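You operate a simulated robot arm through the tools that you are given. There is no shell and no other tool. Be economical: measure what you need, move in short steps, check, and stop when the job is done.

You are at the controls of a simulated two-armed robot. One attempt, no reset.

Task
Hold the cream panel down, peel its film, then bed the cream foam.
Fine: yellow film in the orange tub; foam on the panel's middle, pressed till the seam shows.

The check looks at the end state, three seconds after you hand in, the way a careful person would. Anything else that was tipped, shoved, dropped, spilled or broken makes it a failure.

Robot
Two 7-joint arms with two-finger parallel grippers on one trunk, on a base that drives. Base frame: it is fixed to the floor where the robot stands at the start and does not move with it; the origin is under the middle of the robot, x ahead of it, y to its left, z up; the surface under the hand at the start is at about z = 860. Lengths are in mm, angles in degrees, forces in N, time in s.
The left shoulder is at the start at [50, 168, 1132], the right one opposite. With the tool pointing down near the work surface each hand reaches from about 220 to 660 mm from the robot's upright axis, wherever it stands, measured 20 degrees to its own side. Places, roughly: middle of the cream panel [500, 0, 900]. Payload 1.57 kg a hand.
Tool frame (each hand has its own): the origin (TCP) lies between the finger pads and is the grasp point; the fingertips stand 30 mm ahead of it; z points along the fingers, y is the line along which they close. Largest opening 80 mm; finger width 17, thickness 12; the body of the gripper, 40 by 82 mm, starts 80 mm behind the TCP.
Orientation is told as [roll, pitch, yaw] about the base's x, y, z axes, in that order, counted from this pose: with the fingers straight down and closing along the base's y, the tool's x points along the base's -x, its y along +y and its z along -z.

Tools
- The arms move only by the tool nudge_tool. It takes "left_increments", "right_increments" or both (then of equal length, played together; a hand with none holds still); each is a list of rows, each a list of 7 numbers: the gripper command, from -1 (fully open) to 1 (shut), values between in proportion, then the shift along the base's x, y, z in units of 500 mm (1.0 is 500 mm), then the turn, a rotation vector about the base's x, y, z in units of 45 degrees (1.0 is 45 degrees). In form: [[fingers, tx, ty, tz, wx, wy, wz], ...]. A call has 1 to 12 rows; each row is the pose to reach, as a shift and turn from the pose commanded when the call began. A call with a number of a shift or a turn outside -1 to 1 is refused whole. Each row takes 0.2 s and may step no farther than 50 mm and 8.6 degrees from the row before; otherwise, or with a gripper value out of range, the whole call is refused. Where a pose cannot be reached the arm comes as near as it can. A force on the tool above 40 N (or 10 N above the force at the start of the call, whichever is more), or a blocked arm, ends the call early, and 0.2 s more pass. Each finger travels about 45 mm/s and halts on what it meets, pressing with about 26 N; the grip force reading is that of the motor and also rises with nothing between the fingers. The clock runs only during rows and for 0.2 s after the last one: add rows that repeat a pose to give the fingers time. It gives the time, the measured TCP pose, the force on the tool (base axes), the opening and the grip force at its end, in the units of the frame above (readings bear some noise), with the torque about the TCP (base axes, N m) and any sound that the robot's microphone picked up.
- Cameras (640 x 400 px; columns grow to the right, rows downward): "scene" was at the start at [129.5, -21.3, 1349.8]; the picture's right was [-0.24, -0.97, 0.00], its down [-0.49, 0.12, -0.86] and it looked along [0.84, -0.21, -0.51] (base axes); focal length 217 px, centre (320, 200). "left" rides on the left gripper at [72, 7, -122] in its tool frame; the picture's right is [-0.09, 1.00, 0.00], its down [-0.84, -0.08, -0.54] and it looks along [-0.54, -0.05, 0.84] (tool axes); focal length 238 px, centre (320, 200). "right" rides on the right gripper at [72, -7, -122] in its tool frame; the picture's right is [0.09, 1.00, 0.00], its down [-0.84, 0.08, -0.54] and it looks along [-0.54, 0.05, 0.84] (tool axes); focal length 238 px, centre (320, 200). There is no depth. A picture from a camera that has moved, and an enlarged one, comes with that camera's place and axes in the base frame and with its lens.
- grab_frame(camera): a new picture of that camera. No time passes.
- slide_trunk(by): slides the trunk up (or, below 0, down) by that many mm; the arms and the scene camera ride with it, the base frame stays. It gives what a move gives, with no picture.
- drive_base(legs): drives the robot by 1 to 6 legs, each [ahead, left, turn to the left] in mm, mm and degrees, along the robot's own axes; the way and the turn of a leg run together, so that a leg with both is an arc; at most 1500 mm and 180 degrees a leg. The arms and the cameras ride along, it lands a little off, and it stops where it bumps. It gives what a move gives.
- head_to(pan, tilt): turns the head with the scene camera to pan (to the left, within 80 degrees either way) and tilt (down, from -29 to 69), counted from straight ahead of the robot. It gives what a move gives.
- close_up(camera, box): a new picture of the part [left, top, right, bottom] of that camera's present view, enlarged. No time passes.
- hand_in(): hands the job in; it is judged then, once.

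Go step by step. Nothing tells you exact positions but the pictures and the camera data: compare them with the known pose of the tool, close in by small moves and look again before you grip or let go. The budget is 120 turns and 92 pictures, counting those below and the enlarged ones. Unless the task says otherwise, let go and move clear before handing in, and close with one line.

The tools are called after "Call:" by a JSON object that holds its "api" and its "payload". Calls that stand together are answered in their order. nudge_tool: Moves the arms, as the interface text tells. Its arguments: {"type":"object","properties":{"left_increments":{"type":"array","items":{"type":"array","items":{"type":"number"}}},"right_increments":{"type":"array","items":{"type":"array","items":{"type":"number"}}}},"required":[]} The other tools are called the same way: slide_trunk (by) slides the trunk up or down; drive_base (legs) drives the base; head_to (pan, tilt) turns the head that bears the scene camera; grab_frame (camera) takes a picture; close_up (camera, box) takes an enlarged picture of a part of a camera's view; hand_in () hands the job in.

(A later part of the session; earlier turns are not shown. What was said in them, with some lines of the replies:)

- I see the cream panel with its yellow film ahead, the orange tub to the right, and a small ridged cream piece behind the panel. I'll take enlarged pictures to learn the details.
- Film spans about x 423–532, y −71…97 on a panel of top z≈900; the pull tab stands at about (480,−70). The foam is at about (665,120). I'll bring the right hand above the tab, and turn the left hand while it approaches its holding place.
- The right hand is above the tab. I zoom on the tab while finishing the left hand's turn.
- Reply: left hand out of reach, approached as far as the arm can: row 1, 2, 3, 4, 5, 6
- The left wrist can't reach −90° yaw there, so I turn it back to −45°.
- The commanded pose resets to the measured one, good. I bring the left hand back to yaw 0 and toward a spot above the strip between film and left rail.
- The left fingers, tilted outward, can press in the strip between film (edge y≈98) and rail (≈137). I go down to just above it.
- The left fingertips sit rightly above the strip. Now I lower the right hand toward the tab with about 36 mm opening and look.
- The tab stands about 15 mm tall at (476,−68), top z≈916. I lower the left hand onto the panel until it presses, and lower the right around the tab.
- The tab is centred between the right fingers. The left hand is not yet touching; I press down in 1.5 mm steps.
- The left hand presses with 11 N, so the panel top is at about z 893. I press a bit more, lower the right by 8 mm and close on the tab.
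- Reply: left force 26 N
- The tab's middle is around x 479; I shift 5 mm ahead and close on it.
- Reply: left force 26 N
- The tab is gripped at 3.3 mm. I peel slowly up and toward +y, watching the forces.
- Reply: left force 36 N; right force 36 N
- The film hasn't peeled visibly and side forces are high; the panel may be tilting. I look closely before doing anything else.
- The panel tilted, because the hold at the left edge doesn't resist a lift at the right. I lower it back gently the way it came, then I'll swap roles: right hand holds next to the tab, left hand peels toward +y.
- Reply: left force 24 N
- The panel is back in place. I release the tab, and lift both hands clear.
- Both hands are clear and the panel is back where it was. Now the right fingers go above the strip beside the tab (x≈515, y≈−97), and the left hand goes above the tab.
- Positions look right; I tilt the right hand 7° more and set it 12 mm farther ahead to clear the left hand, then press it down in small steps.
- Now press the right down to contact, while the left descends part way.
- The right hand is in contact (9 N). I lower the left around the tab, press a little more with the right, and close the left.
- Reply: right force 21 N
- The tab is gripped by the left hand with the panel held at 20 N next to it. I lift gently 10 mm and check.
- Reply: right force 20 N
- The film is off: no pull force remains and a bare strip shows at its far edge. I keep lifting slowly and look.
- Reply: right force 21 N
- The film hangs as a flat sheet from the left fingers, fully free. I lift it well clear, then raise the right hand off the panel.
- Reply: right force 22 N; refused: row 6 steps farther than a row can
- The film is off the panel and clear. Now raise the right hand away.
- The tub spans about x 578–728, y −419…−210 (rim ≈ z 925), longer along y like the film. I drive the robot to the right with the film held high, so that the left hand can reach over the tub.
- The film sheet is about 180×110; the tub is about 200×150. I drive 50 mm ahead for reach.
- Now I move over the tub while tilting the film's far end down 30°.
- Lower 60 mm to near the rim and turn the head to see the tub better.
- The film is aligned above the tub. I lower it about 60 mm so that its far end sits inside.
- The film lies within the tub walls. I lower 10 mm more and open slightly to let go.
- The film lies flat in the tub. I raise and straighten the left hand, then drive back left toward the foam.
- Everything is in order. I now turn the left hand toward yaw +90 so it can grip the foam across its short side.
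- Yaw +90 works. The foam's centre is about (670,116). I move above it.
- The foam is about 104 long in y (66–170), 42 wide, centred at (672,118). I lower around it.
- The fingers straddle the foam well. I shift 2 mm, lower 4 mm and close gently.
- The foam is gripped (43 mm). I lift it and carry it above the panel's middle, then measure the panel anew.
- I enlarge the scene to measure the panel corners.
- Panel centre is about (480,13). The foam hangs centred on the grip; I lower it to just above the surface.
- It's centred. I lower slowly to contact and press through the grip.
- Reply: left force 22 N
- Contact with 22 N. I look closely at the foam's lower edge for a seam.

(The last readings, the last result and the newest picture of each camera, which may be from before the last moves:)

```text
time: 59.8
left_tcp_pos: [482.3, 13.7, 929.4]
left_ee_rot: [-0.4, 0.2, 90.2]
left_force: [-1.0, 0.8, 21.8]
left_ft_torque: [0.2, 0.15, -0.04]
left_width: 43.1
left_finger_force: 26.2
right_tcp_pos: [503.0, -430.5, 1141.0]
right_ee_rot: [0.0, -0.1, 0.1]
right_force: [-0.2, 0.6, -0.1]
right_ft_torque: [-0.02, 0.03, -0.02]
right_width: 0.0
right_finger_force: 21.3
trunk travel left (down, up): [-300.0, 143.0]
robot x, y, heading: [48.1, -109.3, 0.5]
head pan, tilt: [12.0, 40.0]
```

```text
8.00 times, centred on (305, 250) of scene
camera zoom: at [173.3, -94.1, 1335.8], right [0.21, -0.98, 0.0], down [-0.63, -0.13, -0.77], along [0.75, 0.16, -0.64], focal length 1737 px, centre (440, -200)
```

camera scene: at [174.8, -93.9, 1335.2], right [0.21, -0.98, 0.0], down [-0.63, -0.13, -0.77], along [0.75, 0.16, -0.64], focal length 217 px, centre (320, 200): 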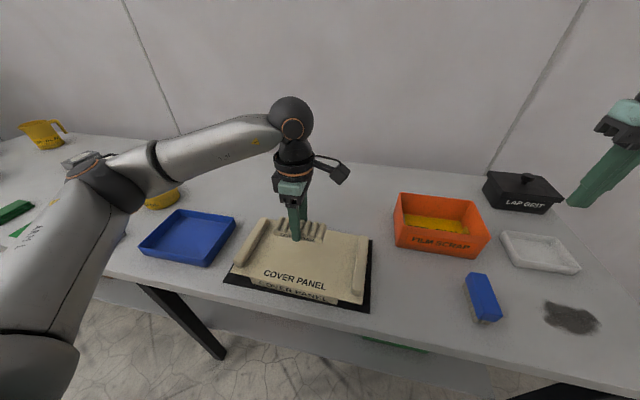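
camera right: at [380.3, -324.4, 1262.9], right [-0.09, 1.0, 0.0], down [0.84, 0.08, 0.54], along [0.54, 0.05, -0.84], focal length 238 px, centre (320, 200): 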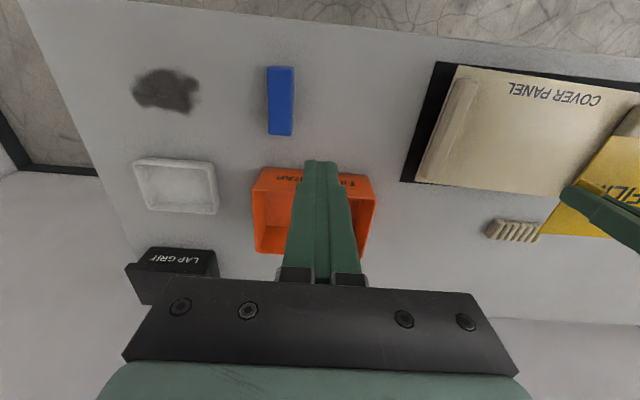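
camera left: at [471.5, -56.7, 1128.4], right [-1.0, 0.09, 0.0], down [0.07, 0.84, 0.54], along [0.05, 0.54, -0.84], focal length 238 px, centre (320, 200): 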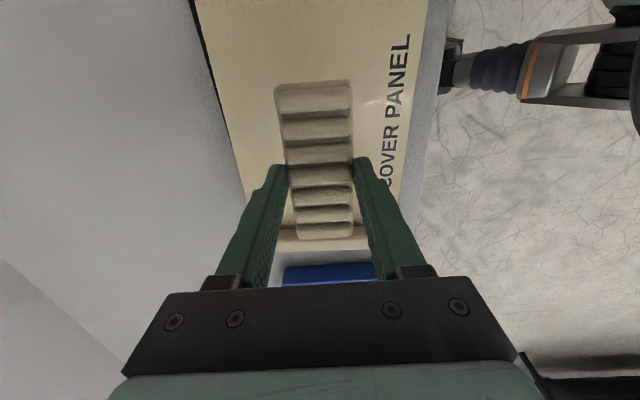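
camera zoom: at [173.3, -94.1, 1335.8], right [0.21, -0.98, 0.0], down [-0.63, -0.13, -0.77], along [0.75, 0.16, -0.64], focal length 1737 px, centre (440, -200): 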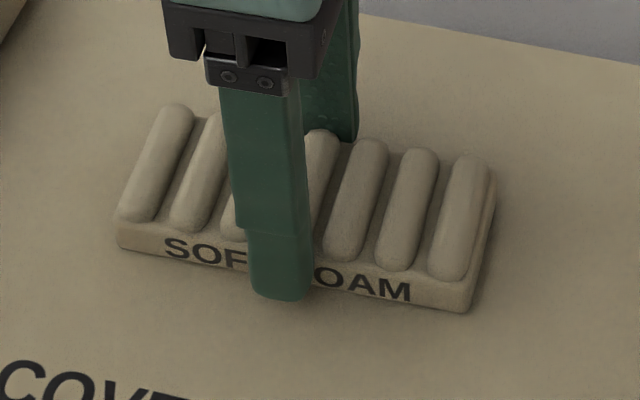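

No seam yet; I press a little harder.

Call:
{"api": "nudge_tool", "payload": {"left_increments": [[0.15, 0, 0, -0.001, 0, 0, 0], [0.15, 0, 0, -0.002, 0, 0, 0], [0.15, 0, 0, -0.003, 0, 0, 0], [0.15, 0, 0, -0.003, 0, 0, 0]]}}

Call:
{"api": "close_up", "payload": {"camera": "scene", "box": [265, 225, 345, 275]}}

```text
time: 60.8
left_tcp_pos: [480.7, 12.9, 928.5]
left_ee_rot: [-0.5, 0.2, 90.2]
left_force: [-1.2, 3.8, 34.5]
left_ft_torque: [0.13, 0.1, -0.04]
left_width: 43.3
left_finger_force: 26.1
right_tcp_pos: [502.2, -429.6, 1141.4]
right_ee_rot: [0.0, -0.2, 0.2]
right_force: [-0.7, 0.6, -0.2]
right_ft_torque: [0.02, -0.02, 0.01]
right_width: 0.1
right_finger_force: 21.3
trunk travel left (down, up): [-300.0, 143.0]
robot x, y, heading: [46.2, -112.5, -0.0]
head pan, tilt: [12.0, 40.0]
```

```text
8.00 times, centred on (305, 250) of scene
camera zoom: at [172.2, -93.9, 1335.6], right [0.21, -0.98, 0.0], down [-0.63, -0.13, -0.77], along [0.75, 0.16, -0.64], focal length 1737 px, centre (440, -200)
```

zoom: 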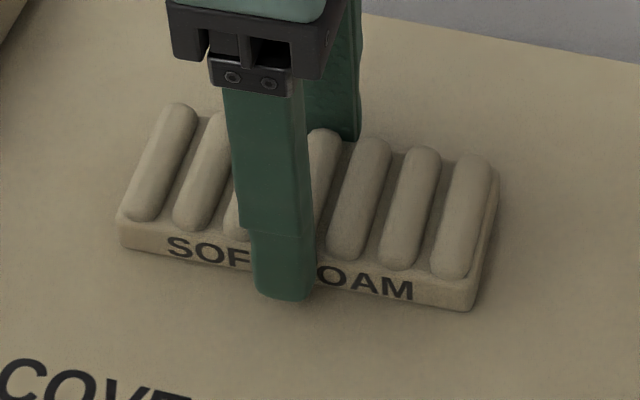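

No seam yet. I ease off, open, lift and will press from above with closed fingers.

Call:
{"api": "nudge_tool", "payload": {"left_increments": [[0.15, 0, 0, 0.003, 0, 0, 0], [0, 0, 0, 0.004, 0, 0, 0], [-0.3, 0, 0, 0.004, 0, 0, 0], [-0.6, 0, 0, 0.004, 0, 0, 0], [-0.6, 0, 0, 0.004, 0, 0, 0], [-0.6, 0, 0, 0.05, 0, 0, 0], [-0.6, 0, 0, 0.1, 0, 0, 0], [0, 0, 0, 0.12, 0, 0, 0], [1, 0, 0, 0.12, 0, 0, 0], [1, 0, 0, 0.12, 0, 0, 0], [1, 0, 0, 0.12, 0, 0, 0], [1, 0, 0, 0.12, 0, 0, 0]]}}

Call:
{"api": "close_up", "payload": {"camera": "scene", "box": [215, 205, 385, 315]}}

Call:
{"api": "close_up", "payload": {"camera": "left", "box": [220, 60, 420, 220]}}

```text
time: 63.4
left_tcp_pos: [481.5, 12.5, 984.7]
left_ee_rot: [0.0, 0.0, 90.2]
left_force: [0.4, 0.1, 0.0]
left_ft_torque: [0.02, -0.02, 0.0]
left_width: 0.0
left_finger_force: 21.5
right_tcp_pos: [503.7, -429.9, 1141.0]
right_ee_rot: [0.0, 0.0, 0.0]
right_force: [1.1, -0.1, 0.6]
right_ft_torque: [0.0, 0.0, 0.0]
right_width: 0.0
right_finger_force: 21.4
trunk travel left (down, up): [-300.0, 143.0]
robot x, y, heading: [49.4, -111.3, 0.2]
head pan, tilt: [12.0, 40.0]
```

```text
3.64 times, centred on (300, 260) of scene
camera zoom: at [174.9, -93.7, 1335.2], right [0.21, -0.98, 0.0], down [-0.63, -0.13, -0.77], along [0.75, 0.16, -0.64], focal length 790 px, centre (393, -18)
```

zoom: 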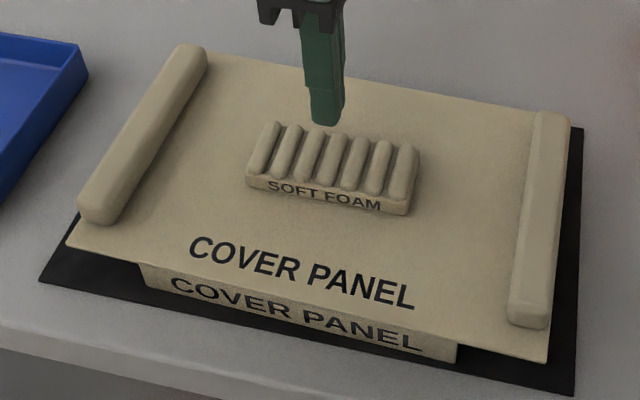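

```text
2.50 times, centred on (320, 140) of left
camera zoom: at [473.0, -59.6, 1106.8], right [-1.0, 0.09, 0.0], down [0.07, 0.84, 0.54], along [0.05, 0.54, -0.84], focal length 596 px, centre (320, 350)
```

zoom: 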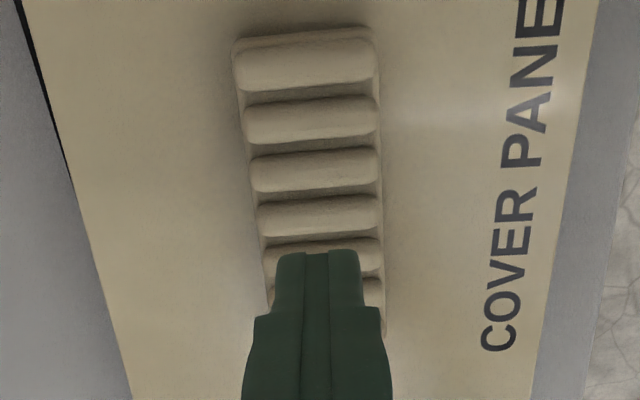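

The foam sits on the panel's middle. Now I press on its centre from above with closed fingers.

Call:
{"api": "nudge_tool", "payload": {"left_increments": [[1, 0, 0, -0.03, 0, 0, 0], [1, 0, 0, -0.05, 0, 0, 0], [1, 0, 0, -0.06, 0, 0, 0], [1, 0, 0, -0.066, 0, 0, 0], [1, 0, 0, -0.072, 0, 0, 0], [1, 0, 0, -0.076, 0, 0, 0], [1, 0, 0, -0.08, 0, 0, 0]]}}

```text
time: 65.0
left_tcp_pos: [481.9, 12.6, 944.7]
left_ee_rot: [0.0, -0.1, 90.2]
left_force: [-0.6, 0.0, 2.5]
left_ft_torque: [0.01, 0.01, -0.02]
left_width: 0.0
left_finger_force: 21.7
right_tcp_pos: [503.8, -428.7, 1140.7]
right_ee_rot: [0.0, -0.1, 0.1]
right_force: [-0.3, 0.1, -0.5]
right_ft_torque: [-0.02, 0.01, -0.01]
right_width: 0.0
right_finger_force: 21.0
trunk travel left (down, up): [-300.0, 143.0]
robot x, y, heading: [54.0, -110.4, 0.1]
head pan, tilt: [12.0, 40.0]
```

Contact begins. I press in small steps and look.

Call:
{"api": "nudge_tool", "payload": {"left_increments": [[1, 0, 0, -0.002, 0, 0, 0], [1, 0, 0, -0.004, 0, 0, 0], [1, 0, 0, -0.006, 0, 0, 0], [1, 0, 0, -0.008, 0, 0, 0], [1, 0, 0, -0.01, 0, 0, 0], [1, 0, 0, -0.01, 0, 0, 0]]}}

Call:
{"api": "close_up", "payload": {"camera": "scene", "box": [265, 225, 345, 275]}}

```text
time: 66.4
left_tcp_pos: [482.1, 12.3, 943.7]
left_ee_rot: [-0.6, 0.1, 90.3]
left_force: [2.6, 4.3, 33.7]
left_ft_torque: [0.13, -0.06, 0.01]
left_width: 0.2
left_finger_force: 21.6
right_tcp_pos: [503.3, -429.5, 1141.3]
right_ee_rot: [0.0, -0.2, 0.1]
right_force: [0.1, 0.3, -0.5]
right_ft_torque: [0.02, 0.01, 0.02]
right_width: 0.0
right_finger_force: 21.3
trunk travel left (down, up): [-300.0, 143.0]
robot x, y, heading: [47.3, -111.3, -0.0]
head pan, tilt: [12.0, 40.0]
```

```text
8.00 times, centred on (305, 250) of scene
camera zoom: at [172.7, -93.9, 1335.7], right [0.21, -0.98, 0.0], down [-0.63, -0.13, -0.77], along [0.75, 0.16, -0.64], focal length 1737 px, centre (440, -200)
```

zoom: 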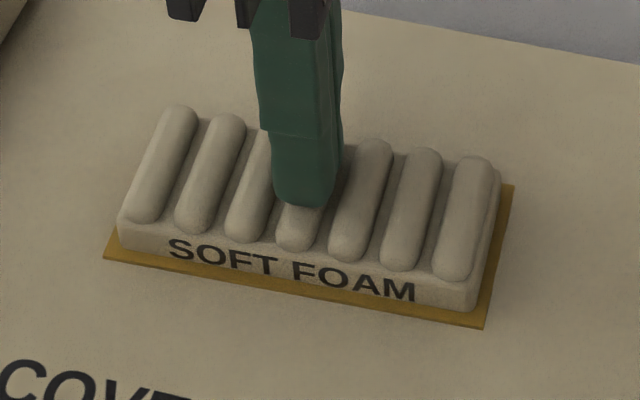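

A golden seam now shows all round the foam. I lift off straight up, back the hand away and verify.

Call:
{"api": "nudge_tool", "payload": {"left_increments": [[1, 0, 0, 0, 0, 0, 0], [1, 0, 0, 0.01, 0, 0, 0], [1, 0, 0, 0.05, 0, 0, 0], [1, 0, 0, 0.12, 0, 0, 0], [1, 0, 0, 0.2, 0, 0, 0], [1, 0, 0.06, 0.26, 0, 0, 0], [1, 0, 0.14, 0.3, 0, 0, 0], [1, 0, 0.22, 0.33, 0, 0, 0]]}}

Call:
{"api": "grab_frame", "payload": {"camera": "scene"}}

Call:
{"api": "close_up", "payload": {"camera": "scene", "box": [215, 205, 385, 315]}}

```text
time: 68.2
left_tcp_pos: [481.7, 120.9, 1104.4]
left_ee_rot: [0.0, 0.0, 90.1]
left_force: [-0.8, -0.3, -0.7]
left_ft_torque: [0.0, 0.01, 0.02]
left_width: 0.0
left_finger_force: 21.3
right_tcp_pos: [504.3, -429.0, 1140.0]
right_ee_rot: [0.0, -0.1, 0.1]
right_force: [0.1, 0.4, -0.3]
right_ft_torque: [0.01, 0.04, 0.0]
right_width: 0.0
right_finger_force: 21.1
trunk travel left (down, up): [-300.0, 143.0]
robot x, y, heading: [50.1, -113.2, 0.1]
head pan, tilt: [12.0, 40.0]
```

```text
22 pictures are left
camera scene: at [174.6, -93.2, 1335.2], right [0.21, -0.98, 0.0], down [-0.63, -0.14, -0.77], along [0.75, 0.16, -0.64], focal length 217 px, centre (320, 200)
```

scene: 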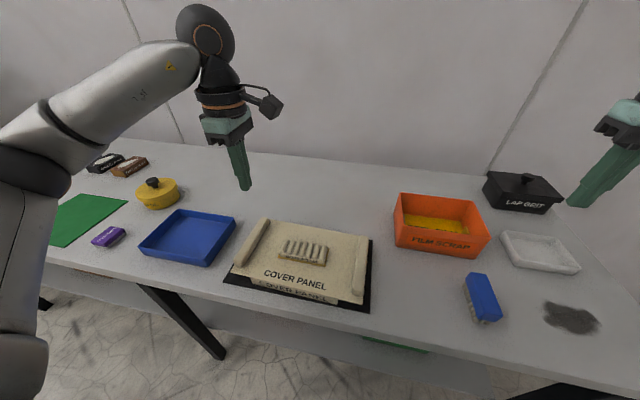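

```text
3.64 times, centred on (300, 260) of scene
camera zoom: at [174.6, -93.2, 1335.2], right [0.21, -0.98, 0.0], down [-0.63, -0.14, -0.77], along [0.75, 0.16, -0.64], focal length 790 px, centre (393, -18)
```

zoom: 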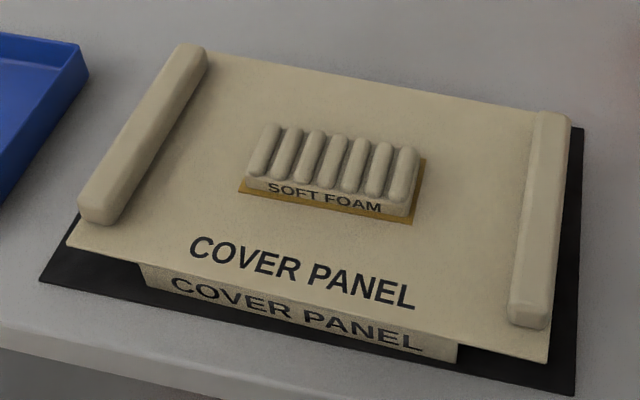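

The seam stays visible, the film is in the tub, the panel is where it was and everything else is undisturbed. Handing in.

Call:
{"api": "hand_in", "payload": {}}

```text
The job is handed in.
```

The job is handed in: the yellow film lies in the orange tub, and the cream foam is pressed onto the middle of the panel with its seam showing. The first peel attempt tilted the panel. I set it back down, then held it next to the film's tab and the film came off cleanly.
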